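You operate a simulated robot arm through the tools that you are given. There is no shell and no other tool.

Carry out the task below with a simulated two-armed robot. There is one attempt and no reset: what you move stays moved.

TASK
Ready the tray with the blue tin and the key that the room card names.
Fine: old key first, into the stand's free hole; new key in its place; lock the stand again; tin in the cream cell.

The check looks at the end state, three seconds after you hand in, the way a careful person would. Anything else that was tipped, shoved, dropped, spilled or broken makes it a failure.

THE ROBOT
Two 7-joint arms with fingered hands on one trunk that stands fixed in place. Base frame: the origin is at the foot of the trunk, x ahead of it, y to its left, z up; the work surface is at about z = 0.8. Lengths are in m, angles in rad, forces in N, time in s.
The left shoulder is at [0.021, 0.208, 1.323], the right one opposite. Each reaches about 1.152 m from its shoulder. Payload 5 kg a hand.
Tool frame (each hand has its own): the origin (TCP) lies between the finger pads and is the grasp point; the fingertips stand 0.048 m ahead of it; z points along the fingers, y is the line along which they close. The gripper opens to 0.16 m; its body begins 0.056 m behind the TCP. The gripper is a hand of 4 fingers: y runs from the thumb to the fingers, the wrist lies at [-0.026, -0.142, -0.252] in the tool frame, and closing takes about 1.5 s.
Orientation is told as [roll, pitch, yaw] about the base's x, y, z axes, in that order, counted from this pose: with the fingers straight down and the wrist toward the robot, the tool's x, y and z point along [0, 1, 0], [1, 0, 0] and [0, 0, -1] of the base frame.

THE INTERFACE
- The arms move only by the tool nudge_tool. It takes "left_rows", "right_rows" or both (then of equal length, played together; a hand with none holds still); each is a list of rows, each an object of numbers (a shift or turn left out is 0, a gripper value left out holds the last): "rx", "ry", "rz": the turn, a rotation vector about the base's x, y, z in units of 180 degrees (1.0 is 180 degrees); "dx", "dy", "dz": the shift along the base's x, y, z in units of 500 mm (1.0 is 500 mm). In form: [{"rx": .., "ry": .., "rz": .., "dx": .., "dy": .., "dz": ..}, ...]. A call has 1 to 20 rows; each row is the pose to reach, as a shift and turn from the pose commanded when the call began. "left_hand" and "right_hand" are, for a hand that has rows, the closure, from 0 (fully open) to 1 (shut), set as the call begins (left out, the last holds). A call with a number of a shift or a turn outside -1 to 1 is refused whole. Each row takes 0.2 s and may step no farther than 0.05 m and 0.15 rad from the row before; otherwise, or with a gripper value out of range, the whole call is refused. A pose out of reach is approached as far as the arm can. The call stops where the force on the tool passes 90 N (or 10 N more than at its start, if that is more) or the arm is blocked; 0.2 s more then pass. Each finger travels about 0.108 m/s and halts on what it meets, pressing with about 34 N; the grip force reading is that of the motor and also rises with nothing between the fingers. The clock runs only during rows and for 0.2 s after the last one: add rows that repeat a pose to give the fingers time. It gives the time, the measured TCP pose, the force on the tool (base axes), the opening and the grip force at its end, in the units of the frame above (readings bear some noise), with the torque about the TCP (base axes, N m) and any sound that the robot's microphone picked up.
- Cameras (640 x 400 px; columns grow to the right, rows downward): "scene" is now at [0.0929, 0.0091, 1.5005]; the picture's right is [0.09, -1.00, 0.00], its down [-0.68, -0.06, -0.73] and it looks along [0.73, 0.07, -0.68] (base axes); focal length 332 px, centre (320, 200). "left" rides on the left gripper at [-0.087, -0.133, -0.189] in its tool frame; the picture's right is [-0.83, -0.26, 0.49], its down [0.51, -0.71, 0.49] and it looks along [0.22, 0.66, 0.72] (tool axes); focal length 238 px, centre (320, 200). "right" rides on the right gripper at [0.087, -0.133, -0.189] in its tool frame; the picture's right is [-0.83, 0.26, -0.49], its down [-0.51, -0.71, 0.49] and it looks along [-0.22, 0.66, 0.72] (tool axes); focal length 238 px, centre (320, 200). There is no depth. A picture from a camera that has moved, and an enlarged one, comes with that camera's place and axes in the base frame and with its lens.
- grab_frame(camera): a new picture of that camera. The clock stands still meanwhile.
- lift_body(by): moves the trunk up (or, below 0, down) by that many m; the arms and the scene camera ride with it, the base frame stays. It gives what a move gives, with no picture.
- finger_targets(index, middle, ring, thumb_bend, thumb_turn, hand): sets how far each is bent, from 0 (flat) to 100 (curled in); at 30 the hand is open as for a grip, at 70 the pads meet at the TCP. One left out holds its place. A second passes; each finger stops where it meets its share of the squeeze, and holds until it gets a number again. A gripper value or a shape takes the hand back. It gives what a move gives, with no picture; readings hold the bend of each and the force on the fingers (four entries, about 0 where the hand has none), thumb and palm. thumb_turn goes from beside the hand (0) to across from the fingers (100), as for a grip.
- grasp_type(shape, hand): the hand has 4 fingers and takes this shape, open, in about a second: jaw (thumb against the fingers, like two jaws); tri (thumb and two fingers); tip (a fingertip pinch); poke (one finger out to press); point (the index stretched); flat (the hand flat); cup (the hand cupped); fist (a fist). The gripper value then closes the fingers along that shape, each until it touches; the sizes above hold for jaw. It gives what a move gives, with no picture.
- aim_head(pan, tilt): turns the head with the scene camera to pan (to the left, within 1.501 rad either way) and tilt (down, from -0.506 to 1.204), counted from straight ahead of the robot. It gives what a move gives.
- enlarge(camera, box): a new picture of the part [left, top, right, bottom] of that camera's present view, enlarged. The clock stands still meanwhile.
- sign_off(): hands the job in; it is judged then, once.

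Places have to be worked out from the pictures, the camera data and where the tool is seen. Open the grippers and draw the arms clear of the work before you hand the job in, unless the task says otherwise.

The tools are called after ">>>" by a JSON object that holds its "name" and its "arguments". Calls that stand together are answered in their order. nudge_tool: Moves the arms, as the interface text tells. Its arguments: {"type":"object","properties":{"left_rows":{"type":"array","items":{"type":"object","properties":{"rx":{"type":"number"},"ry":{"type":"number"},"rz":{"type":"number"},"dx":{"type":"number"},"dy":{"type":"number"},"dz":{"type":"number"}}}},"left_hand":{"type":"number"},"right_rows":{"type":"array","items":{"type":"object","properties":{"rx":{"type":"number"},"ry":{"type":"number"},"rz":{"type":"number"},"dx":{"type":"number"},"dy":{"type":"number"},"dz":{"type":"number"}}}},"right_hand":{"type":"number"}},"required":[]} The other tools are called the same way: lift_body (by) moves the trunk up or down; grasp_type (shape, hand) gives the hand a shape; finger_targets (index, middle, ring, thumb_bend, thumb_turn, hand) moves the fingers one by one; aim_head (pan, tilt) turns the head that bears the scene camera; grab_frame (camera) takes a picture; enlarge (camera, box) takes an enlarged picture of a part of a camera's view; sign_off () hands the job in.

At the start:

```text
clock: 0.0
left_eef_pos: [0.6692, 0.4179, 1.0849]
left_tcp_rot: [0.001, 0.001, 0.0]
left_contact_force: [0.5, -0.5, 0.4]
left_ft_torque: [0.01, -0.02, -0.02]
left_opening: 0.1594
left_grip_force: 0.1
left_shape: jaw
left_bend: [30.0, 30.0, 30.0, 30.0, 98.0]
left_finger forces: [0.0, 0.0, 0.0, 0.0, 0.0, 0.0]
right_eef_pos: [0.7315, -0.2203, 1.094]
right_tcp_rot: [0.0, 0.0, -0.001]
right_contact_force: [0.5, 0.1, -1.1]
right_ft_torque: [0.01, 0.0, -0.01]
right_opening: 0.1593
right_grip_force: 0.0
right_shape: jaw
right_bend: [30.0, 30.0, 30.0, 30.0, 98.0]
right_finger forces: [0.0, 0.0, 0.0, 0.0, 0.0, 0.0]
trunk travel left (down, up): [-0.325, 0.365]
head pan, tilt (commanded): [0.093, 0.749]
```

scene: 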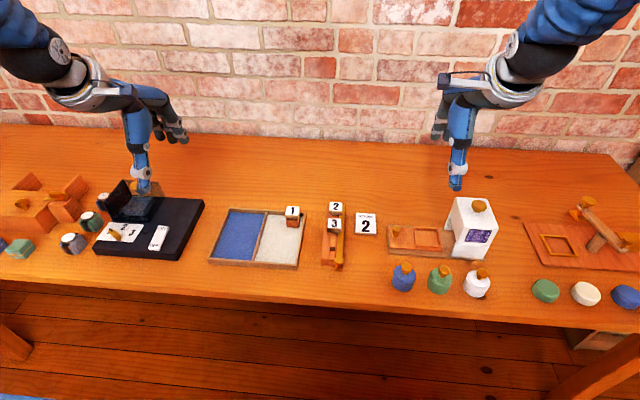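
right: 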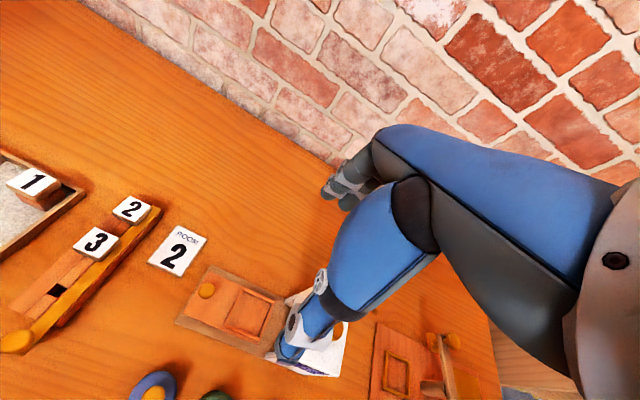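
left: 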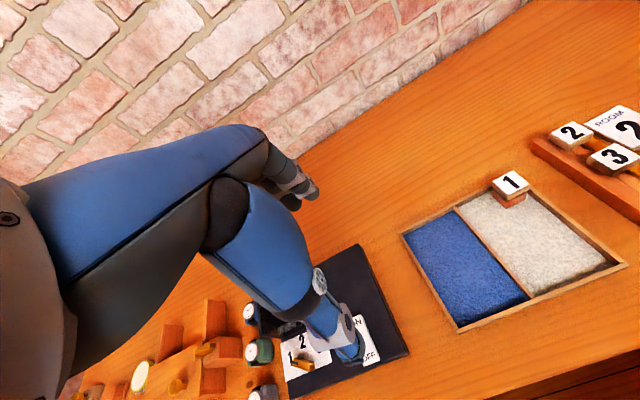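

I'll begin by looking closely at the scene's parts: the tray, the key stand, the room card, and the tins.

>>> {"name": "enlarge", "arguments": {"camera": "scene", "box": [200, 180, 400, 305]}}

>>> {"name": "enlarge", "arguments": {"camera": "scene", "box": [370, 180, 640, 320]}}

>>> {"name": "enlarge", "arguments": {"camera": "scene", "box": [0, 150, 220, 290]}}

```text
3.20 times, centred on (300, 242) of scene
camera zoom: at [0.0929, 0.0091, 1.5005], right [0.09, -1.0, 0.0], down [-0.68, -0.06, -0.73], along [0.73, 0.07, -0.68], focal length 1061 px, centre (384, 64)
```

zoom: 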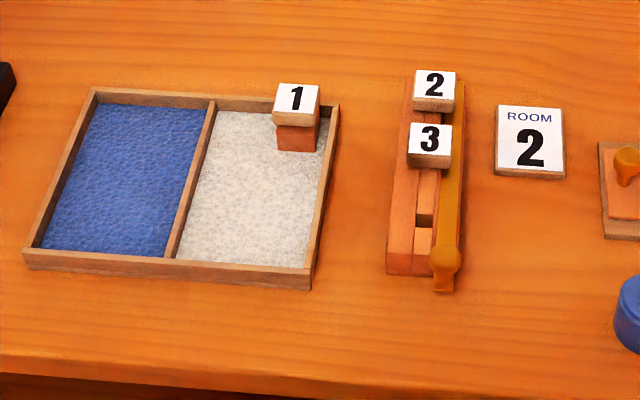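

```text
2.37 times, centred on (505, 250) of scene
camera zoom: at [0.0929, 0.0091, 1.5005], right [0.09, -1.0, 0.0], down [-0.68, -0.06, -0.73], along [0.73, 0.07, -0.68], focal length 786 px, centre (-118, 82)
```

zoom: 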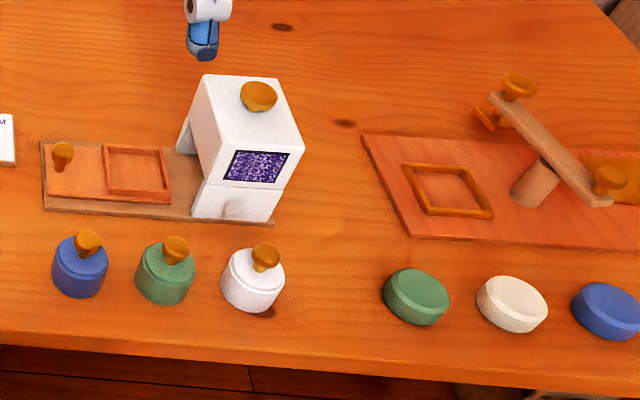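

```text
2.86 times, centred on (110, 220) of scene
camera zoom: at [0.0929, 0.0091, 1.5005], right [0.09, -1.0, 0.0], down [-0.68, -0.06, -0.73], along [0.73, 0.07, -0.68], focal length 947 px, centre (920, 143)
```

zoom: 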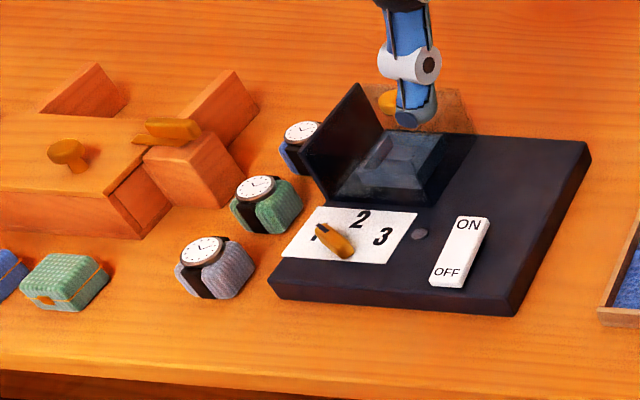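

The tray (blue and cream cells) has key 1 in it, and the stand holds keys 2 and 3 with an amber bar. I'll turn the head to see the left and right ends of the table.

>>> {"name": "aim_head", "arguments": {"pan": 0.6, "tilt": 0.75}}

>>> {"name": "grab_frame", "arguments": {"camera": "scene"}}

>>> {"name": "aim_head", "arguments": {"pan": -0.6, "tilt": 0.75}}

>>> {"name": "grab_frame", "arguments": {"camera": "scene"}}

```text
clock: 0.9
left_eef_pos: [0.6689, 0.4188, 1.085]
left_tcp_rot: [0.001, 0.0, 0.0]
left_contact_force: [-0.1, -0.2, 0.2]
left_ft_torque: [0.01, -0.01, 0.04]
left_opening: 0.1596
left_grip_force: 0.1
left_shape: jaw
left_bend: [30.0, 30.0, 30.0, 30.0, 98.0]
left_finger forces: [0.0, 0.0, 0.1, 0.1, 0.0, 0.0]
right_eef_pos: [0.7316, -0.2207, 1.0922]
right_tcp_rot: [0.001, 0.001, -0.001]
right_contact_force: [0.3, -0.2, 1.0]
right_ft_torque: [0.0, 0.04, 0.0]
right_opening: 0.1595
right_grip_force: 0.1
right_shape: jaw
right_bend: [30.0, 30.0, 30.0, 30.0, 98.0]
right_finger forces: [0.0, 0.0, 0.0, 0.1, 0.0, 0.0]
trunk travel left (down, up): [-0.325, 0.365]
head pan, tilt (commanded): [0.6, 0.75]
```

```text
taken
camera scene: at [0.0788, 0.0482, 1.5004], right [0.56, -0.83, 0.0], down [-0.56, -0.38, -0.73], along [0.6, 0.41, -0.68], focal length 332 px, centre (320, 200)
```

scene: 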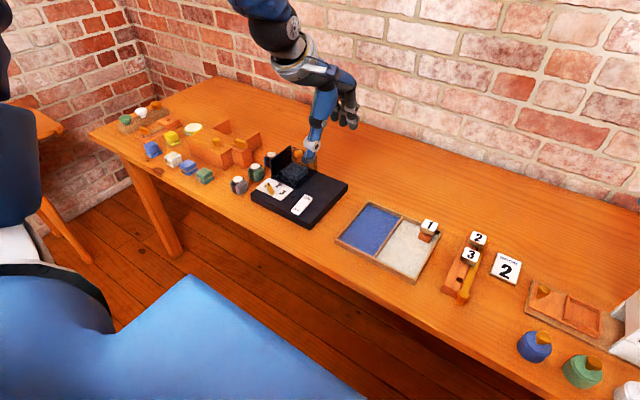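

```text
clock: 2.3
left_eef_pos: [0.6694, 0.4193, 1.0856]
left_tcp_rot: [0.0, 0.001, 0.001]
left_contact_force: [0.4, -0.6, 0.8]
left_ft_torque: [-0.01, 0.0, 0.02]
left_opening: 0.1596
left_grip_force: 0.1
left_shape: jaw
left_bend: [30.0, 30.0, 30.0, 30.0, 98.0]
left_finger forces: [0.0, 0.0, 0.0, 0.0, 0.0, 0.1]
right_eef_pos: [0.7319, -0.2219, 1.0931]
right_tcp_rot: [0.0, 0.0, 0.001]
right_contact_force: [-0.1, -0.9, 0.3]
right_ft_torque: [0.0, 0.05, -0.01]
right_opening: 0.1596
right_grip_force: 0.1
right_shape: jaw
right_bend: [30.0, 30.0, 30.0, 30.0, 98.0]
right_finger forces: [0.0, 0.1, 0.0, 0.0, 0.1, 0.0]
trunk travel left (down, up): [-0.325, 0.365]
head pan, tilt (commanded): [-0.6, 0.75]
```

```text
taken
camera scene: at [0.0788, -0.0453, 1.5004], right [-0.56, -0.83, 0.0], down [-0.56, 0.38, -0.73], along [0.6, -0.41, -0.68], focal length 332 px, centre (320, 200)
```

scene: 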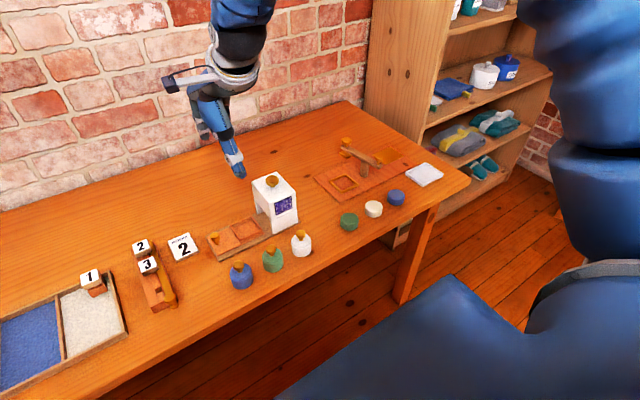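

>>> {"name": "enlarge", "arguments": {"camera": "scene", "box": [190, 130, 450, 300]}}

>>> {"name": "enlarge", "arguments": {"camera": "scene", "box": [380, 0, 560, 200]}}

>>> {"name": "aim_head", "arguments": {"pan": 0.9, "tilt": 0.7}}

>>> {"name": "grab_frame", "arguments": {"camera": "scene"}}

>>> {"name": "enlarge", "arguments": {"camera": "scene", "box": [180, 100, 420, 280]}}

```text
2.35 times, centred on (320, 215) of scene
camera zoom: at [0.0788, -0.0453, 1.5004], right [-0.56, -0.83, 0.0], down [-0.56, 0.38, -0.73], along [0.6, -0.41, -0.68], focal length 780 px, centre (320, 165)
```

zoom: 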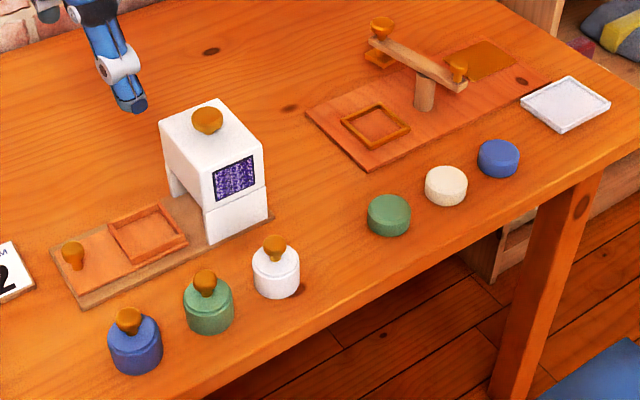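

```text
2.00 times, centred on (470, 100) of scene
camera zoom: at [0.0788, -0.0453, 1.5004], right [-0.56, -0.83, 0.0], down [-0.56, 0.38, -0.73], along [0.6, -0.41, -0.68], focal length 663 px, centre (20, 400)
```

zoom: 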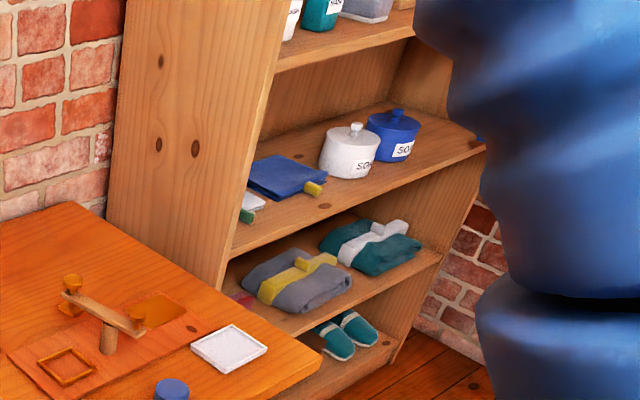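

```text
clock: 3.9
left_eef_pos: [0.6714, 0.4189, 1.085]
left_tcp_rot: [-0.001, -0.001, 0.001]
left_contact_force: [0.4, -0.1, 0.1]
left_ft_torque: [0.01, -0.02, 0.01]
left_opening: 0.1595
left_grip_force: 0.0
left_shape: jaw
left_bend: [30.0, 30.0, 30.0, 30.0, 98.0]
left_finger forces: [0.0, 0.0, 0.1, 0.0, 0.0, 0.1]
right_eef_pos: [0.7313, -0.2213, 1.0931]
right_tcp_rot: [-0.002, 0.0, 0.0]
right_contact_force: [0.1, 0.1, 0.0]
right_ft_torque: [-0.01, -0.03, 0.02]
right_opening: 0.1596
right_grip_force: 0.0
right_shape: jaw
right_bend: [30.0, 30.0, 30.0, 30.0, 98.0]
right_finger forces: [0.0, 0.0, 0.0, 0.0, 0.0, 0.0]
trunk travel left (down, up): [-0.325, 0.365]
head pan, tilt (commanded): [0.901, 0.7]
```

```text
taken
camera scene: at [0.0631, 0.068, 1.5046], right [0.78, -0.62, 0.0], down [-0.4, -0.5, -0.76], along [0.48, 0.6, -0.64], focal length 332 px, centre (320, 200)
```

scene: 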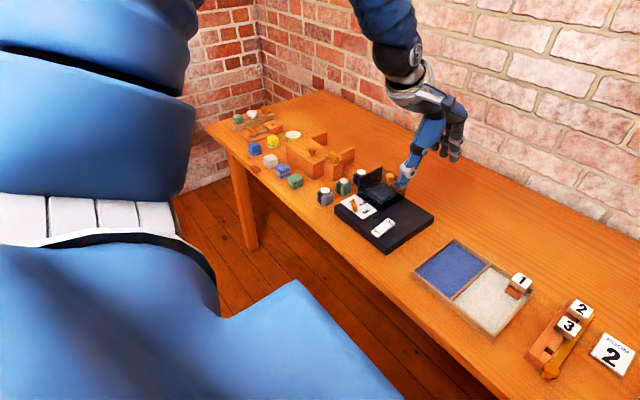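

```text
2.22 times, centred on (300, 190) of scene
camera zoom: at [0.0631, 0.068, 1.5046], right [0.78, -0.62, 0.0], down [-0.4, -0.5, -0.76], along [0.48, 0.6, -0.64], focal length 737 px, centre (364, 222)
```

zoom: 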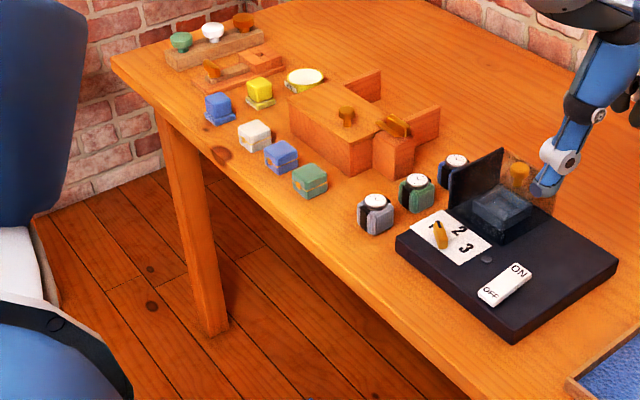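

I need to tell which of the blue things is a "tin"; I'll turn the head right and zoom in on the knobbed jars and the flat round pieces.

>>> {"name": "aim_head", "arguments": {"pan": -0.5, "tilt": 0.8}}

>>> {"name": "grab_frame", "arguments": {"camera": "scene"}}

>>> {"name": "enlarge", "arguments": {"camera": "scene", "box": [200, 160, 320, 260]}}

>>> {"name": "enlarge", "arguments": {"camera": "scene", "box": [300, 120, 440, 220]}}

```text
clock: 5.5
left_eef_pos: [0.6698, 0.4185, 1.0859]
left_tcp_rot: [-0.001, 0.001, 0.001]
left_contact_force: [0.6, 0.2, 0.6]
left_ft_torque: [-0.01, -0.01, 0.05]
left_opening: 0.1596
left_grip_force: 0.0
left_shape: jaw
left_bend: [30.0, 30.0, 30.0, 30.0, 98.0]
left_finger forces: [0.1, 0.1, 0.1, 0.0, 0.1, 0.0]
right_eef_pos: [0.7316, -0.221, 1.094]
right_tcp_rot: [0.0, 0.001, 0.002]
right_contact_force: [0.7, 0.3, 0.2]
right_ft_torque: [0.02, -0.03, 0.02]
right_opening: 0.1597
right_grip_force: 0.0
right_shape: jaw
right_bend: [30.0, 30.0, 30.0, 30.0, 98.0]
right_finger forces: [0.0, 0.1, 0.0, 0.0, 0.0, 0.0]
trunk travel left (down, up): [-0.325, 0.365]
head pan, tilt (commanded): [-0.499, 0.799]
```

```text
taken
camera scene: at [0.0812, -0.0371, 1.4964], right [-0.48, -0.88, 0.0], down [-0.63, 0.34, -0.7], along [0.61, -0.33, -0.72], focal length 332 px, centre (320, 200)
```

scene: 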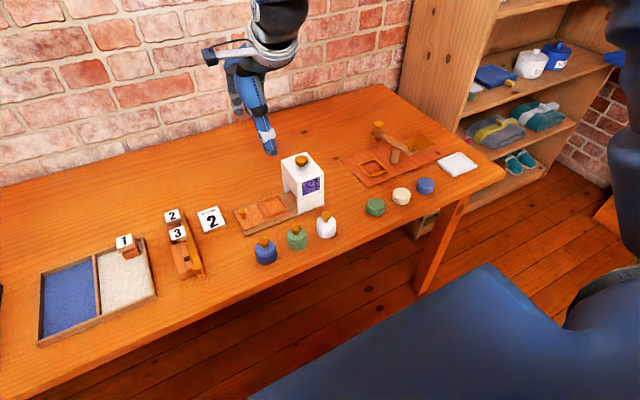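

```text
4.00 times, centred on (260, 210) of scene
camera zoom: at [0.0812, -0.0371, 1.4964], right [-0.48, -0.88, 0.0], down [-0.63, 0.34, -0.7], along [0.61, -0.33, -0.72], focal length 1326 px, centre (560, 160)
```

zoom: 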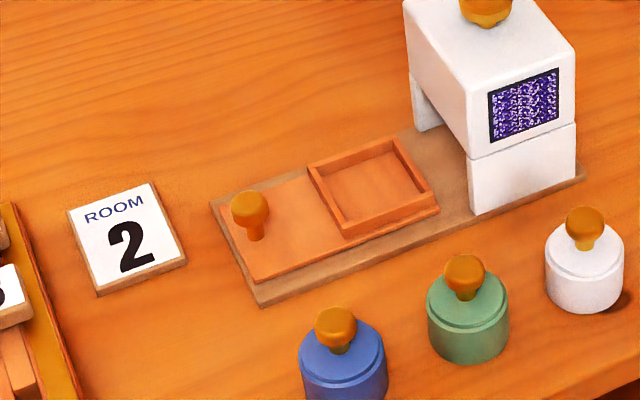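

```text
4.00 times, centred on (370, 170) of scene
camera zoom: at [0.0812, -0.0371, 1.4964], right [-0.48, -0.88, 0.0], down [-0.63, 0.34, -0.7], along [0.61, -0.33, -0.72], focal length 1326 px, centre (120, 320)
```

zoom: 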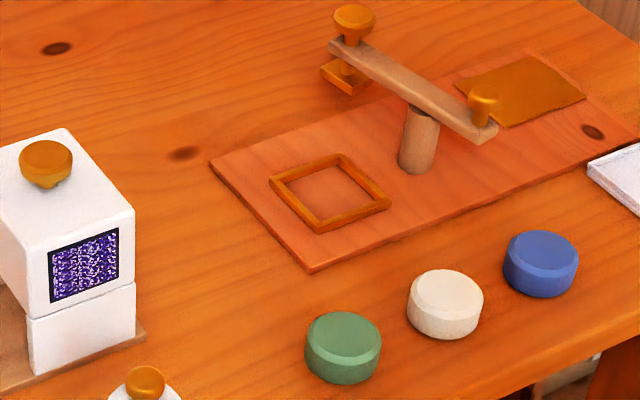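

Both knobbed jars and plain round discs come in blue, so I need closer views. I'll look at the left end too before deciding.

>>> {"name": "aim_head", "arguments": {"pan": 1.0, "tilt": 0.6}}

>>> {"name": "grab_frame", "arguments": {"camera": "scene"}}

>>> {"name": "enlarge", "arguments": {"camera": "scene", "box": [240, 110, 340, 180]}}

>>> {"name": "enlarge", "arguments": {"camera": "scene", "box": [300, 120, 400, 190]}}

```text
clock: 7.1
left_eef_pos: [0.6704, 0.4191, 1.0856]
left_tcp_rot: [0.001, 0.0, 0.001]
left_contact_force: [-0.2, 0.2, 0.5]
left_ft_torque: [0.04, 0.04, -0.01]
left_opening: 0.1596
left_grip_force: 0.1
left_shape: jaw
left_bend: [30.0, 30.0, 30.0, 30.0, 98.0]
left_finger forces: [0.0, 0.0, 0.0, 0.1, 0.0, 0.0]
right_eef_pos: [0.7313, -0.2214, 1.0929]
right_tcp_rot: [0.0, 0.0, -0.001]
right_contact_force: [-0.8, -0.5, 0.5]
right_ft_torque: [-0.01, 0.01, 0.01]
right_opening: 0.1599
right_grip_force: 0.1
right_shape: jaw
right_bend: [30.0, 30.0, 30.0, 30.0, 98.0]
right_finger forces: [0.0, 0.0, 0.0, 0.0, 0.0, 0.0]
trunk travel left (down, up): [-0.325, 0.365]
head pan, tilt (commanded): [1.0, 0.6]
```

```text
taken
camera scene: at [0.0581, 0.0758, 1.5133], right [0.84, -0.54, 0.0], down [-0.31, -0.48, -0.82], along [0.45, 0.69, -0.57], focal length 332 px, centre (320, 200)
```

scene: 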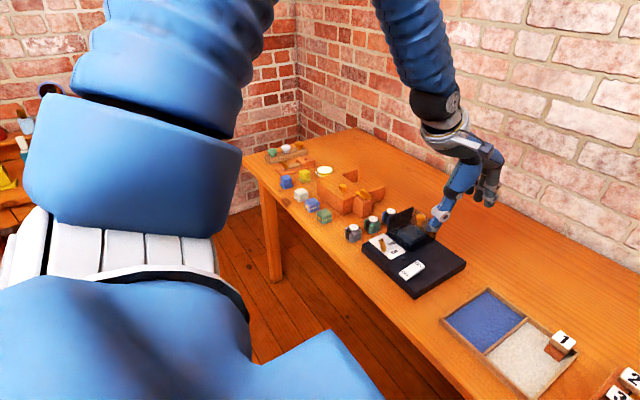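

```text
5.71 times, centred on (290, 145) of scene
camera zoom: at [0.0581, 0.0758, 1.5133], right [0.84, -0.54, 0.0], down [-0.31, -0.48, -0.82], along [0.45, 0.69, -0.57], focal length 1894 px, centre (491, 514)
```

zoom: 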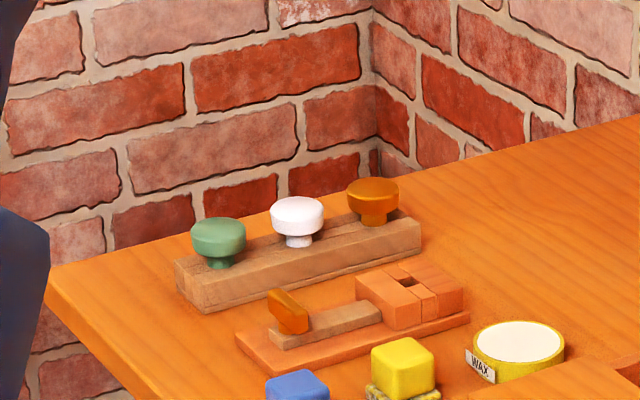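

```text
5.71 times, centred on (350, 155) of scene
camera zoom: at [0.0581, 0.0758, 1.5133], right [0.84, -0.54, 0.0], down [-0.31, -0.48, -0.82], along [0.45, 0.69, -0.57], focal length 1894 px, centre (149, 457)
```

zoom: 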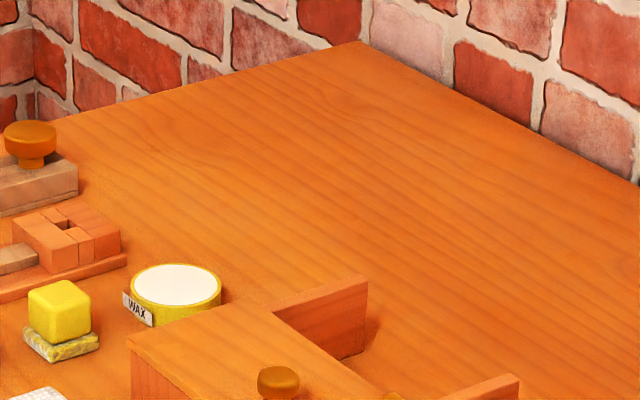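

>>> {"name": "enlarge", "arguments": {"camera": "scene", "box": [275, 165, 375, 235]}}

>>> {"name": "enlarge", "arguments": {"camera": "scene", "box": [335, 195, 475, 300]}}

>>> {"name": "enlarge", "arguments": {"camera": "scene", "box": [0, 70, 60, 200]}}

```text
5.71 times, centred on (325, 200) of scene
camera zoom: at [0.0581, 0.0758, 1.5133], right [0.84, -0.54, 0.0], down [-0.31, -0.48, -0.82], along [0.45, 0.69, -0.57], focal length 1894 px, centre (291, 200)
```

zoom: 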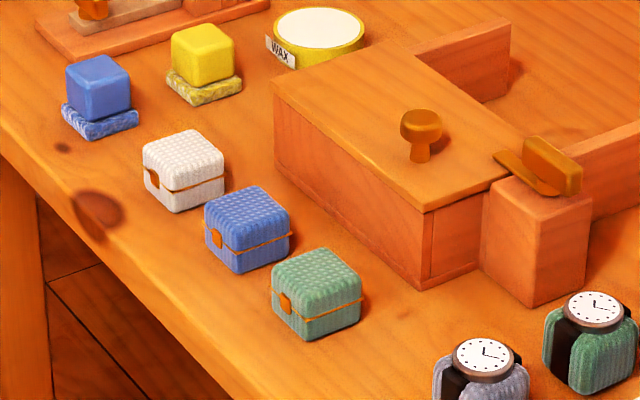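

```text
3.81 times, centred on (405, 248) of scene
camera zoom: at [0.0581, 0.0758, 1.5133], right [0.84, -0.54, 0.0], down [-0.31, -0.48, -0.82], along [0.45, 0.69, -0.57], focal length 1263 px, centre (-4, 19)
```

zoom: 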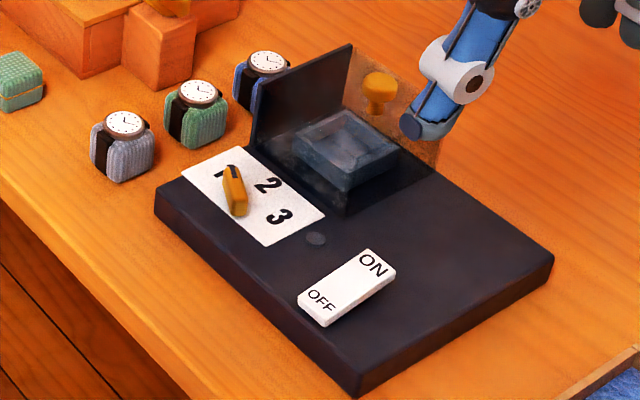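

```text
3.08 times, centred on (30, 135) of scene
camera zoom: at [0.0581, 0.0758, 1.5133], right [0.84, -0.54, 0.0], down [-0.31, -0.48, -0.82], along [0.45, 0.69, -0.57], focal length 1020 px, centre (1212, 400)
```

zoom: 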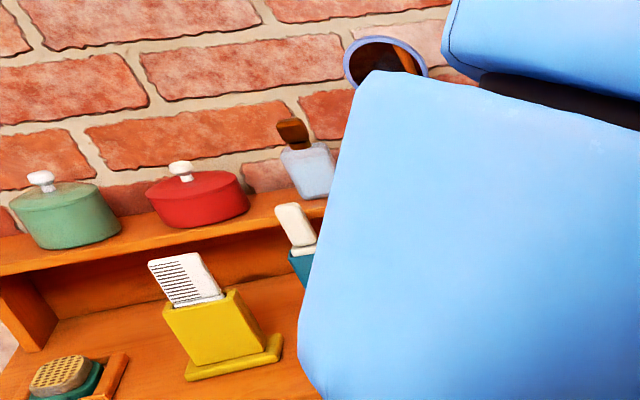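

Enlargements seem to be truly re-rendered, so I'll zoom much closer on the jars and discs from the scene camera.

>>> {"name": "aim_head", "arguments": {"pan": -0.4, "tilt": 0.8}}

>>> {"name": "grab_frame", "arguments": {"camera": "scene"}}

```text
clock: 8.6
left_eef_pos: [0.6699, 0.418, 1.0852]
left_tcp_rot: [0.0, 0.001, -0.002]
left_contact_force: [-0.1, -0.2, 0.4]
left_ft_torque: [-0.03, 0.0, 0.02]
left_opening: 0.1598
left_grip_force: 0.1
left_shape: jaw
left_bend: [30.0, 30.0, 30.0, 30.0, 98.0]
left_finger forces: [0.0, 0.0, 0.0, 0.1, 0.0, 0.0]
right_eef_pos: [0.7312, -0.2223, 1.0934]
right_tcp_rot: [0.001, -0.001, -0.001]
right_contact_force: [-0.2, 0.0, -0.3]
right_ft_torque: [0.01, -0.02, 0.0]
right_opening: 0.1599
right_grip_force: 0.1
right_shape: jaw
right_bend: [30.0, 30.0, 30.0, 30.0, 98.0]
right_finger forces: [0.0, 0.0, 0.1, 0.0, 0.1, 0.0]
trunk travel left (down, up): [-0.325, 0.365]
head pan, tilt (commanded): [-0.4, 0.799]
```

```text
taken
camera scene: at [0.0847, -0.0299, 1.4964], right [-0.39, -0.92, 0.0], down [-0.66, 0.28, -0.7], along [0.64, -0.27, -0.72], focal length 332 px, centre (320, 200)
```

scene: 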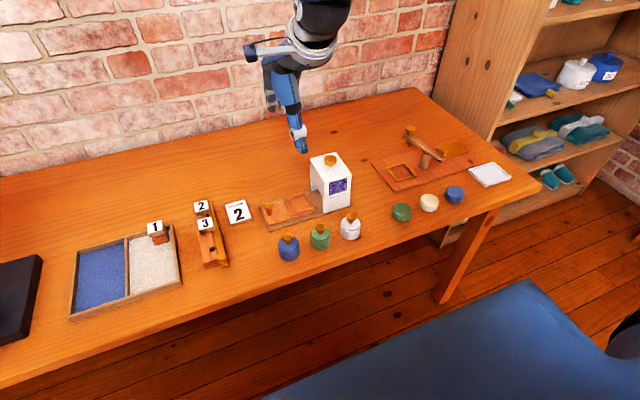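

>>> {"name": "enlarge", "arguments": {"camera": "scene", "box": [268, 210, 368, 272]}}

>>> {"name": "enlarge", "arguments": {"camera": "scene", "box": [380, 170, 480, 232]}}

>>> {"name": "enlarge", "arguments": {"camera": "scene", "box": [500, 0, 640, 100]}}

>>> {"name": "enlarge", "arguments": {"camera": "scene", "box": [365, 120, 525, 200]}}

```text
6.40 times, centred on (318, 241) of scene
camera zoom: at [0.0847, -0.0299, 1.4964], right [-0.39, -0.92, 0.0], down [-0.66, 0.28, -0.7], along [0.64, -0.27, -0.72], focal length 2121 px, centre (333, -62)
```

zoom: 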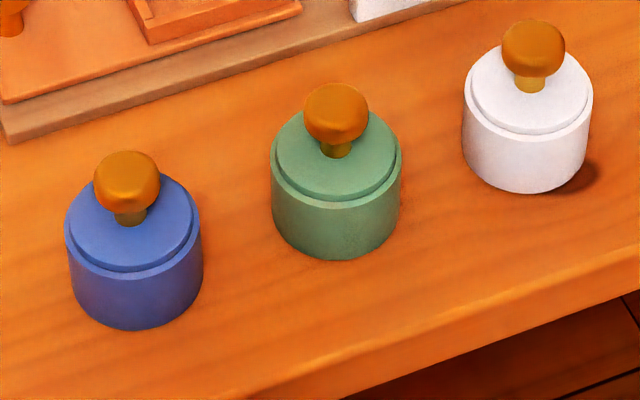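

```text
6.40 times, centred on (430, 201) of scene
camera zoom: at [0.0847, -0.0299, 1.4964], right [-0.39, -0.92, 0.0], down [-0.66, 0.28, -0.7], along [0.64, -0.27, -0.72], focal length 2121 px, centre (-384, 194)
```

zoom: 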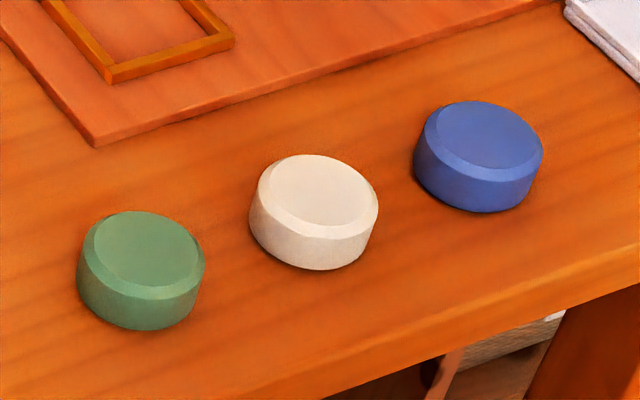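

```text
4.00 times, centred on (570, 50) of scene
camera zoom: at [0.0847, -0.0299, 1.4964], right [-0.39, -0.92, 0.0], down [-0.66, 0.28, -0.7], along [0.64, -0.27, -0.72], focal length 1326 px, centre (-680, 800)
```

zoom: 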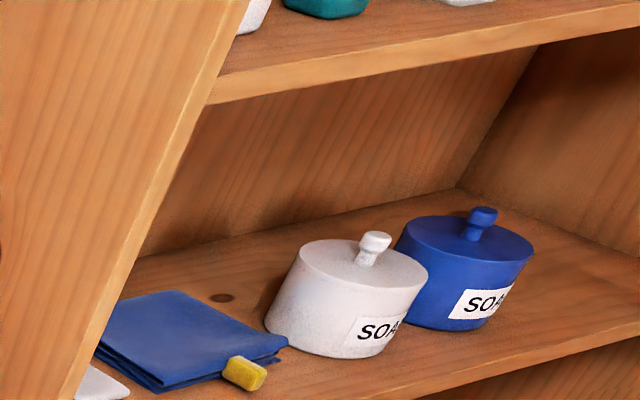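

```text
4.00 times, centred on (445, 160) of scene
camera zoom: at [0.0847, -0.0299, 1.4964], right [-0.39, -0.92, 0.0], down [-0.66, 0.28, -0.7], along [0.64, -0.27, -0.72], focal length 1326 px, centre (-180, 360)
```

zoom: 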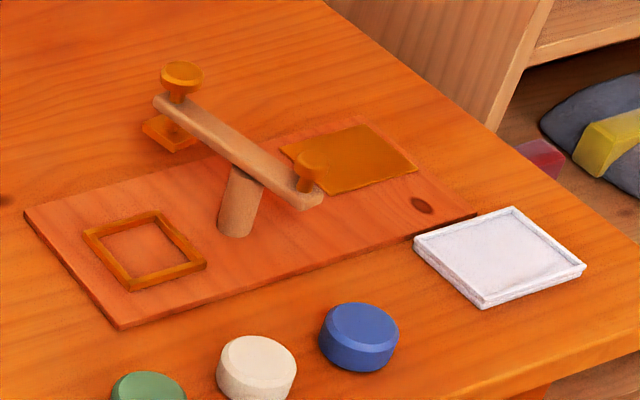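

The knobbed, lidded cylinders look like tins and the seamless discs like soap tablets (there's a soap dish beside them). Now I'll zoom in on the key stand and the tray.

>>> {"name": "aim_head", "arguments": {"pan": 0.15, "tilt": 0.9}}

>>> {"name": "grab_frame", "arguments": {"camera": "scene"}}

```text
clock: 9.6
left_eef_pos: [0.6703, 0.419, 1.0854]
left_tcp_rot: [0.0, -0.001, 0.0]
left_contact_force: [0.3, 0.4, -0.4]
left_ft_torque: [0.0, 0.01, 0.01]
left_opening: 0.1598
left_grip_force: 0.0
left_shape: jaw
left_bend: [30.0, 30.0, 30.0, 30.0, 98.0]
left_finger forces: [0.1, 0.0, 0.0, 0.1, 0.0, 0.0]
right_eef_pos: [0.7319, -0.2215, 1.0933]
right_tcp_rot: [0.0, 0.0, 0.001]
right_contact_force: [-0.4, 0.2, 0.2]
right_ft_torque: [-0.04, 0.0, 0.03]
right_opening: 0.1597
right_grip_force: 0.0
right_shape: jaw
right_bend: [30.0, 30.0, 30.0, 30.0, 98.0]
right_finger forces: [0.0, 0.0, 0.1, 0.1, 0.1, 0.0]
trunk travel left (down, up): [-0.325, 0.365]
head pan, tilt (commanded): [0.15, 0.901]
```

```text
taken
camera scene: at [0.085, 0.0127, 1.4885], right [0.15, -0.99, 0.0], down [-0.78, -0.12, -0.62], along [0.61, 0.09, -0.78], focal length 332 px, centre (320, 200)
```

scene: 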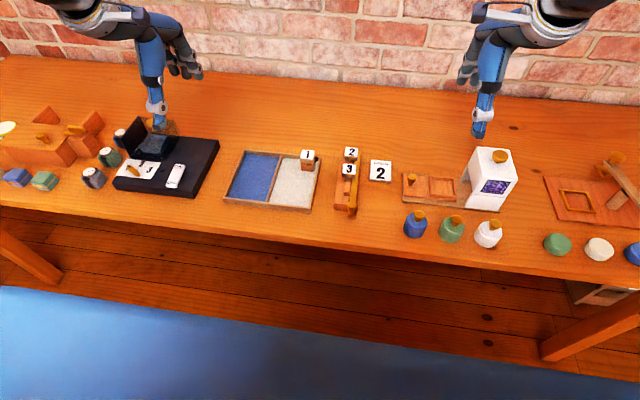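

>>> {"name": "enlarge", "arguments": {"camera": "scene", "box": [318, 142, 400, 222]}}

>>> {"name": "enlarge", "arguments": {"camera": "scene", "box": [215, 140, 325, 220]}}

>>> {"name": "enlarge", "arguments": {"camera": "right", "box": [0, 130, 220, 360]}}

>>> {"name": "enlarge", "arguments": {"camera": "left", "box": [400, 80, 640, 330]}}

```text
5.00 times, centred on (359, 182) of scene
camera zoom: at [0.085, 0.0127, 1.4885], right [0.15, -0.99, 0.0], down [-0.78, -0.12, -0.62], along [0.61, 0.09, -0.78], focal length 1657 px, centre (125, 290)
```

zoom: 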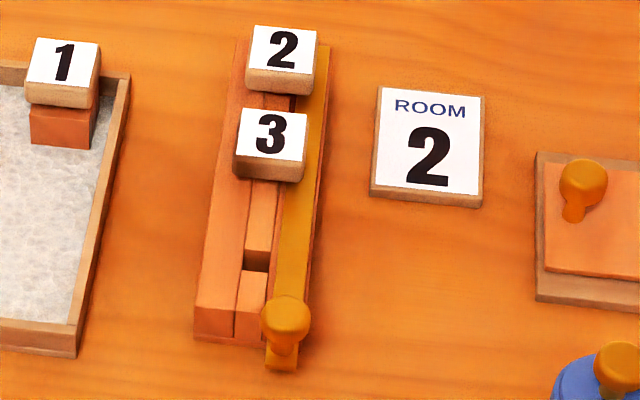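

```text
5.00 times, centred on (270, 180) of scene
camera zoom: at [0.085, 0.0127, 1.4885], right [0.15, -0.99, 0.0], down [-0.78, -0.12, -0.62], along [0.61, 0.09, -0.78], focal length 1657 px, centre (570, 300)
```

zoom: 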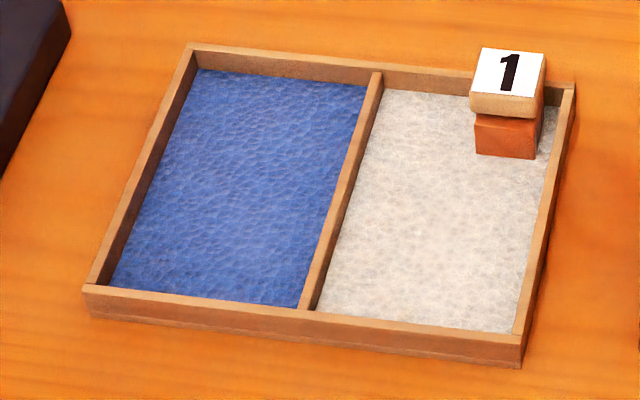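

```text
1.74 times, centred on (110, 245) of right
camera zoom: at [0.5979, -0.1341, 1.2824], right [0.26, -0.83, 0.49], down [-0.71, -0.51, -0.49], along [0.66, -0.22, -0.72], focal length 414 px, centre (685, 122)
```

zoom: 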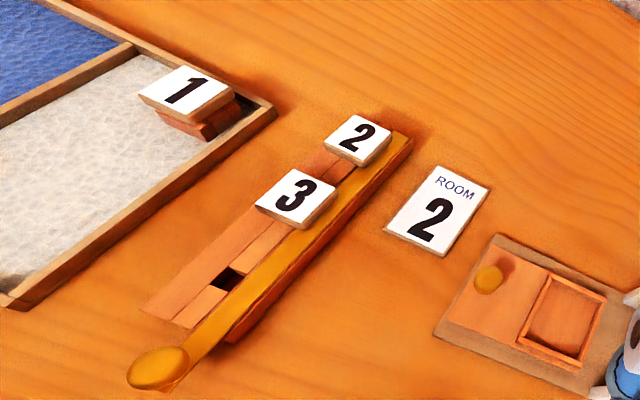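

```text
1.60 times, centred on (520, 205) of left
camera zoom: at [0.538, 0.3319, 1.2742], right [-0.26, -0.83, -0.49], down [-0.71, 0.51, -0.49], along [0.66, 0.22, -0.72], focal length 381 px, centre (0, 192)
```

zoom: 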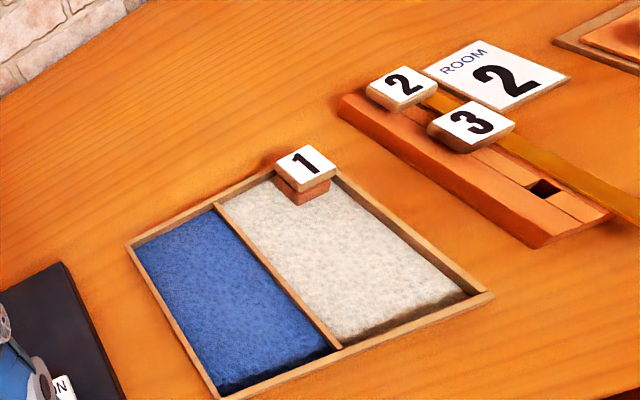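

The stand appears to be a block with a row of holes and an amber slide bar with a knob at its near end. I'll zoom in more to learn how the bar locks.

>>> {"name": "enlarge", "arguments": {"camera": "scene", "box": [330, 144, 370, 184]}}

>>> {"name": "enlarge", "arguments": {"camera": "scene", "box": [330, 178, 370, 218]}}

>>> {"name": "enlarge", "arguments": {"camera": "right", "box": [80, 180, 160, 250]}}

>>> {"name": "enlarge", "arguments": {"camera": "right", "box": [0, 250, 110, 360]}}

>>> {"name": "enlarge", "arguments": {"camera": "left", "box": [520, 110, 640, 240]}}

```text
10.00 times, centred on (350, 164) of scene
camera zoom: at [0.085, 0.0127, 1.4885], right [0.15, -0.99, 0.0], down [-0.78, -0.12, -0.62], along [0.61, 0.09, -0.78], focal length 3315 px, centre (20, 560)
```

zoom: 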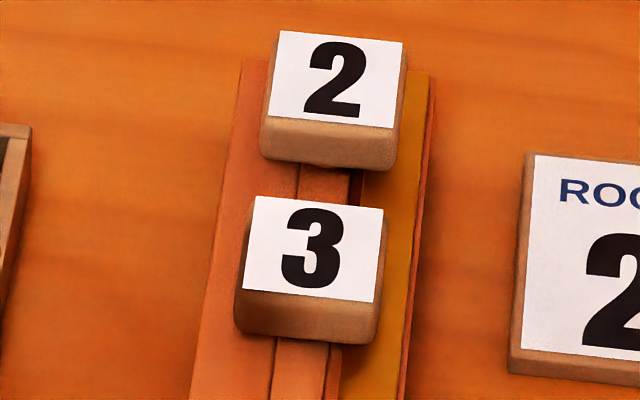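

```text
10.00 times, centred on (350, 198) of scene
camera zoom: at [0.085, 0.0127, 1.4885], right [0.15, -0.99, 0.0], down [-0.78, -0.12, -0.62], along [0.61, 0.09, -0.78], focal length 3315 px, centre (20, 220)
```

zoom: 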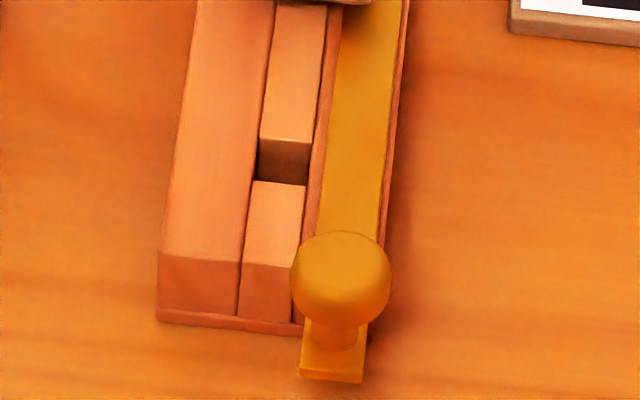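

```text
5.71 times, centred on (120, 215) of right
camera zoom: at [0.5979, -0.1341, 1.2824], right [0.26, -0.83, 0.49], down [-0.71, -0.51, -0.49], along [0.66, -0.22, -0.72], focal length 1362 px, centre (1463, 114)
```

zoom: 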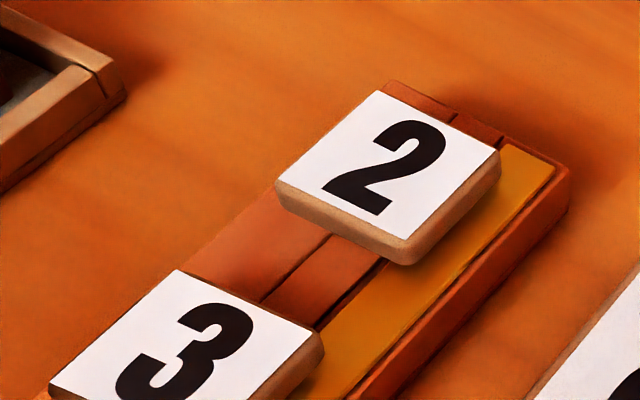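

```text
3.64 times, centred on (55, 305) of right
camera zoom: at [0.5979, -0.1341, 1.2824], right [0.26, -0.83, 0.49], down [-0.71, -0.51, -0.49], along [0.66, -0.22, -0.72], focal length 867 px, centre (1284, -182)
```

zoom: 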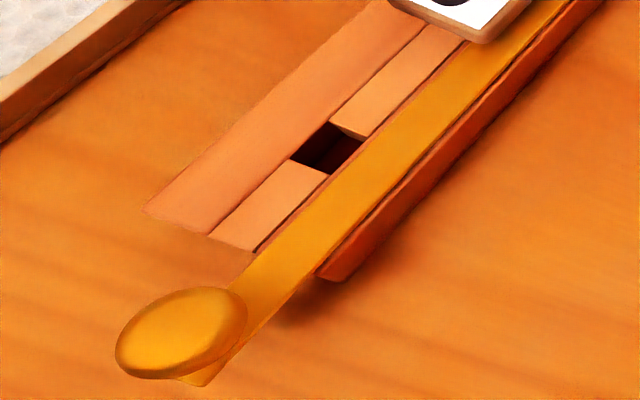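

```text
3.08 times, centred on (580, 175) of left
camera zoom: at [0.538, 0.3319, 1.2742], right [-0.26, -0.83, -0.49], down [-0.71, 0.51, -0.49], along [0.66, 0.22, -0.72], focal length 733 px, centre (-480, 277)
```

zoom: 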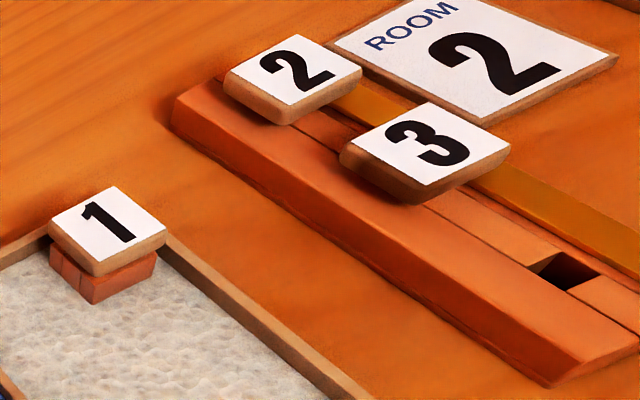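

Geometry so far: key 2 ≈ (0.765, 0.025), key 3 ≈ (0.70, 0.027), free hole ≈ (0.632, 0.026), slide-bar knob ≈ (0.574, 0.008), key 1 in the tray ≈ (0.735, 0.144), key tops z≈0.85. I'll try the fingertip-pinch shape in the air with the right hand to see how it looks.

>>> {"name": "grasp_type", "arguments": {"shape": "tip", "hand": "right"}}

>>> {"name": "grab_frame", "arguments": {"camera": "right"}}

>>> {"name": "enlarge", "arguments": {"camera": "scene", "box": [430, 0, 590, 150]}}

```text
clock: 10.5
left_eef_pos: [0.6704, 0.4185, 1.0842]
left_tcp_rot: [0.001, 0.0, 0.001]
left_contact_force: [0.8, -0.2, -0.2]
left_ft_torque: [-0.01, 0.01, -0.01]
left_opening: 0.1595
left_grip_force: 0.1
left_shape: jaw
left_bend: [30.0, 30.0, 30.0, 30.0, 98.0]
left_finger forces: [0.1, 0.0, 0.0, 0.1, 0.0, 0.0]
right_eef_pos: [0.7316, -0.2211, 1.0938]
right_tcp_rot: [0.001, -0.001, -0.001]
right_contact_force: [0.1, 0.4, -0.1]
right_ft_torque: [-0.01, 0.03, 0.01]
right_opening: 0.1599
right_grip_force: 0.1
right_shape: tip
right_bend: [30.0, 98.0, 99.0, 30.0, 98.0]
right_finger forces: [0.0, 0.0, 0.1, 0.0, 0.0, 0.1]
trunk travel left (down, up): [-0.325, 0.365]
head pan, tilt (commanded): [0.15, 0.901]
```

```text
taken
camera right: at [0.598, -0.1341, 1.2824], right [0.26, -0.83, 0.49], down [-0.71, -0.51, -0.49], along [0.66, -0.22, -0.72], focal length 238 px, centre (320, 200)
```

right: 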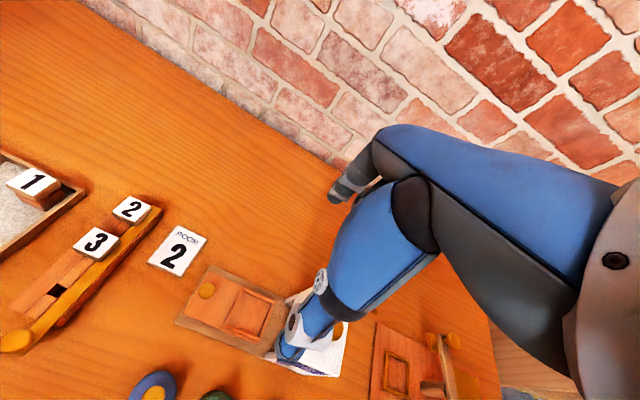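

```text
2.67 times, centred on (510, 75) of scene
camera zoom: at [0.085, 0.0127, 1.4885], right [0.15, -0.99, 0.0], down [-0.78, -0.12, -0.62], along [0.61, 0.09, -0.78], focal length 884 px, centre (-187, 533)
```

zoom: 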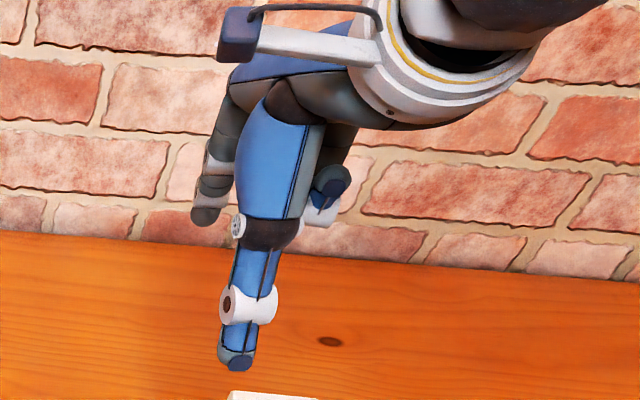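

Tip shape uses just index and thumb with the others curled away. I'll close it in the air to see where the pads meet relative to the TCP.

>>> {"name": "nudge_tool", "arguments": {"right_rows": [{}, {}, {}, {}, {}, {}, {}, {}], "right_hand": 1}}

>>> {"name": "grab_frame", "arguments": {"camera": "right"}}

>>> {"name": "enlarge", "arguments": {"camera": "scene", "box": [430, 0, 590, 150]}}

>>> {"name": "enlarge", "arguments": {"camera": "right", "box": [240, 150, 420, 380]}}

```text
clock: 12.3
left_eef_pos: [0.6708, 0.4176, 1.0857]
left_tcp_rot: [-0.001, 0.001, 0.001]
left_contact_force: [-0.4, 0.4, 0.4]
left_ft_torque: [0.02, 0.01, 0.0]
left_opening: 0.1597
left_grip_force: 0.0
left_shape: jaw
left_bend: [30.0, 30.0, 30.0, 30.0, 98.0]
left_finger forces: [0.1, 0.0, 0.1, 0.1, 0.1, 0.0]
right_eef_pos: [0.7312, -0.2214, 1.0945]
right_tcp_rot: [0.0, 0.001, 0.001]
right_contact_force: [-0.1, 1.0, -0.4]
right_ft_torque: [0.01, 0.02, 0.01]
right_opening: 0.0002
right_grip_force: 34.1
right_shape: tip
right_bend: [70.0, 100.0, 100.0, 62.0, 100.0]
right_finger forces: [0.1, 0.0, 0.0, 0.0, 0.1, 0.1]
trunk travel left (down, up): [-0.325, 0.365]
head pan, tilt (commanded): [0.15, 0.901]
```

```text
taken
camera right: at [0.5979, -0.1341, 1.2824], right [0.26, -0.83, 0.49], down [-0.71, -0.51, -0.49], along [0.66, -0.22, -0.72], focal length 238 px, centre (320, 200)
```

right: 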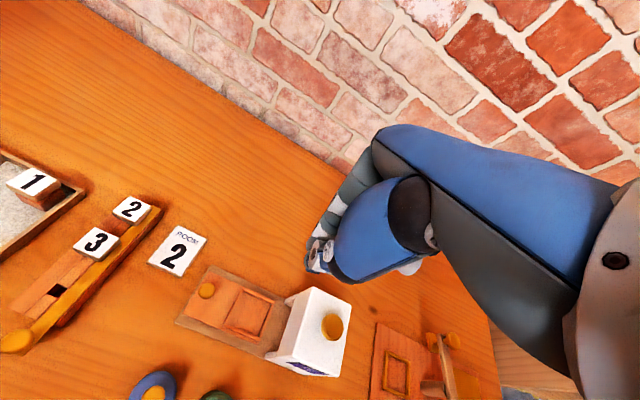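

```text
2.67 times, centred on (510, 75) of scene
camera zoom: at [0.085, 0.0127, 1.4885], right [0.15, -0.99, 0.0], down [-0.78, -0.12, -0.62], along [0.61, 0.09, -0.78], focal length 884 px, centre (-187, 533)
```

zoom: 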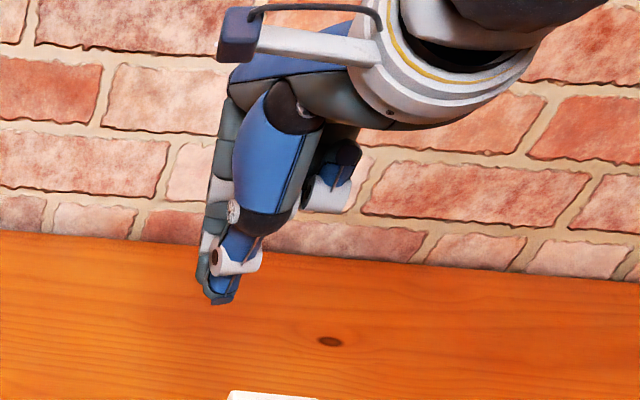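

```text
1.74 times, centred on (330, 265) of right
camera zoom: at [0.5979, -0.1341, 1.2824], right [0.26, -0.83, 0.49], down [-0.71, -0.51, -0.49], along [0.66, -0.22, -0.72], focal length 414 px, centre (303, 87)
```

zoom: 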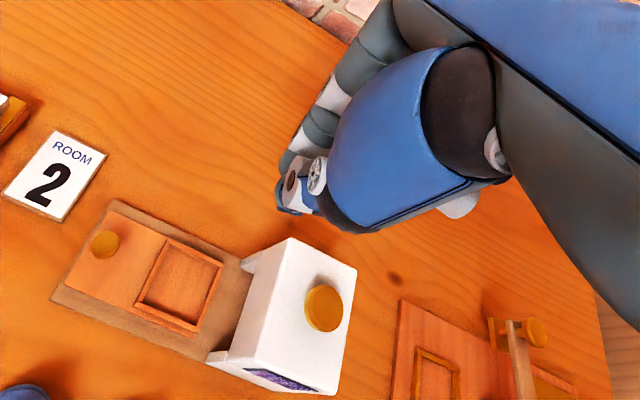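

The pads meet close to the TCP line with tips about 5 cm ahead. I'll hover the right hand above the slide-bar knob with a partly open pinch and look through its own camera.

>>> {"name": "nudge_tool", "arguments": {"right_rows": [{"dx": -0.036, "dy": 0.0575, "dz": -0.0225}, {"dx": -0.0725, "dy": 0.115, "dz": -0.045}, {"dx": -0.109, "dy": 0.1725, "dz": -0.0675}, {"dx": -0.145, "dy": 0.23, "dz": -0.09}, {"dx": -0.181, "dy": 0.2875, "dz": -0.1125}, {"dx": -0.2175, "dy": 0.345, "dz": -0.135}, {"dx": -0.254, "dy": 0.4025, "dz": -0.1575}, {"dx": -0.29, "dy": 0.46, "dz": -0.18}, {"dx": -0.29, "dy": 0.46, "dz": -0.18}], "right_hand": 0.6}}

>>> {"name": "grab_frame", "arguments": {"camera": "right"}}

>>> {"name": "grab_frame", "arguments": {"camera": "scene"}}

```text
clock: 14.3
left_eef_pos: [0.6701, 0.4186, 1.0853]
left_tcp_rot: [0.0, 0.0, -0.001]
left_contact_force: [-0.3, 0.4, 0.3]
left_ft_torque: [0.02, 0.0, -0.01]
left_opening: 0.1596
left_grip_force: 0.1
left_shape: jaw
left_bend: [30.0, 30.0, 30.0, 30.0, 98.0]
left_finger forces: [0.0, 0.1, 0.0, 0.1, 0.1, 0.1]
right_eef_pos: [0.5857, 0.0083, 0.9994]
right_tcp_rot: [0.0, 0.0, 0.0]
right_contact_force: [0.8, 0.3, -0.5]
right_ft_torque: [0.03, -0.02, -0.01]
right_opening: 0.0636
right_grip_force: 0.0
right_shape: tip
right_bend: [73.0, 98.0, 99.0, 72.0, 100.0]
right_finger forces: [0.1, 0.1, 0.0, 0.0, 0.0, 0.0]
trunk travel left (down, up): [-0.325, 0.365]
head pan, tilt (commanded): [0.15, 0.901]
```

```text
taken
camera right: at [0.4533, 0.0955, 1.1895], right [0.26, -0.83, 0.49], down [-0.71, -0.51, -0.49], along [0.66, -0.22, -0.72], focal length 238 px, centre (320, 200)
```

right: 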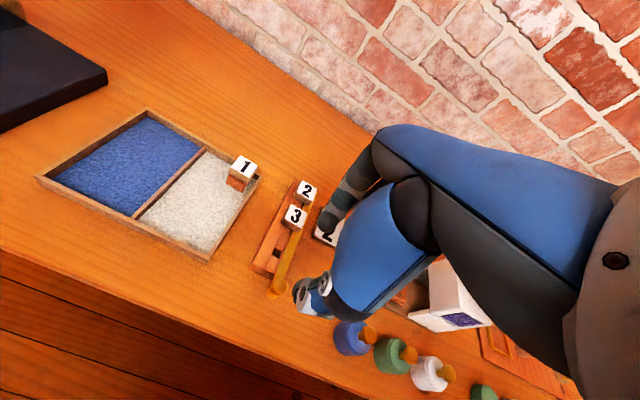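

```text
taken
camera scene: at [0.0849, 0.0122, 1.4885], right [0.15, -0.99, 0.0], down [-0.78, -0.12, -0.62], along [0.61, 0.09, -0.78], focal length 332 px, centre (320, 200)
```

scene: 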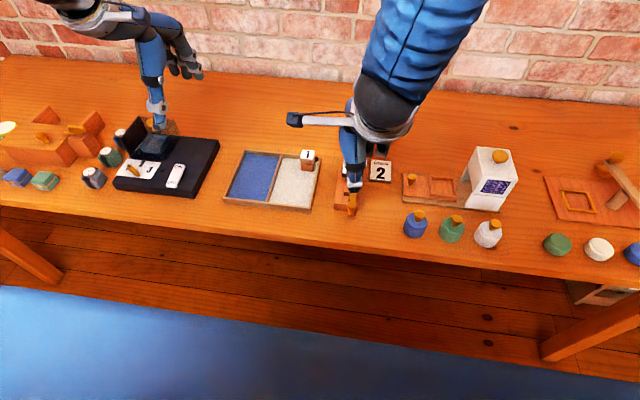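

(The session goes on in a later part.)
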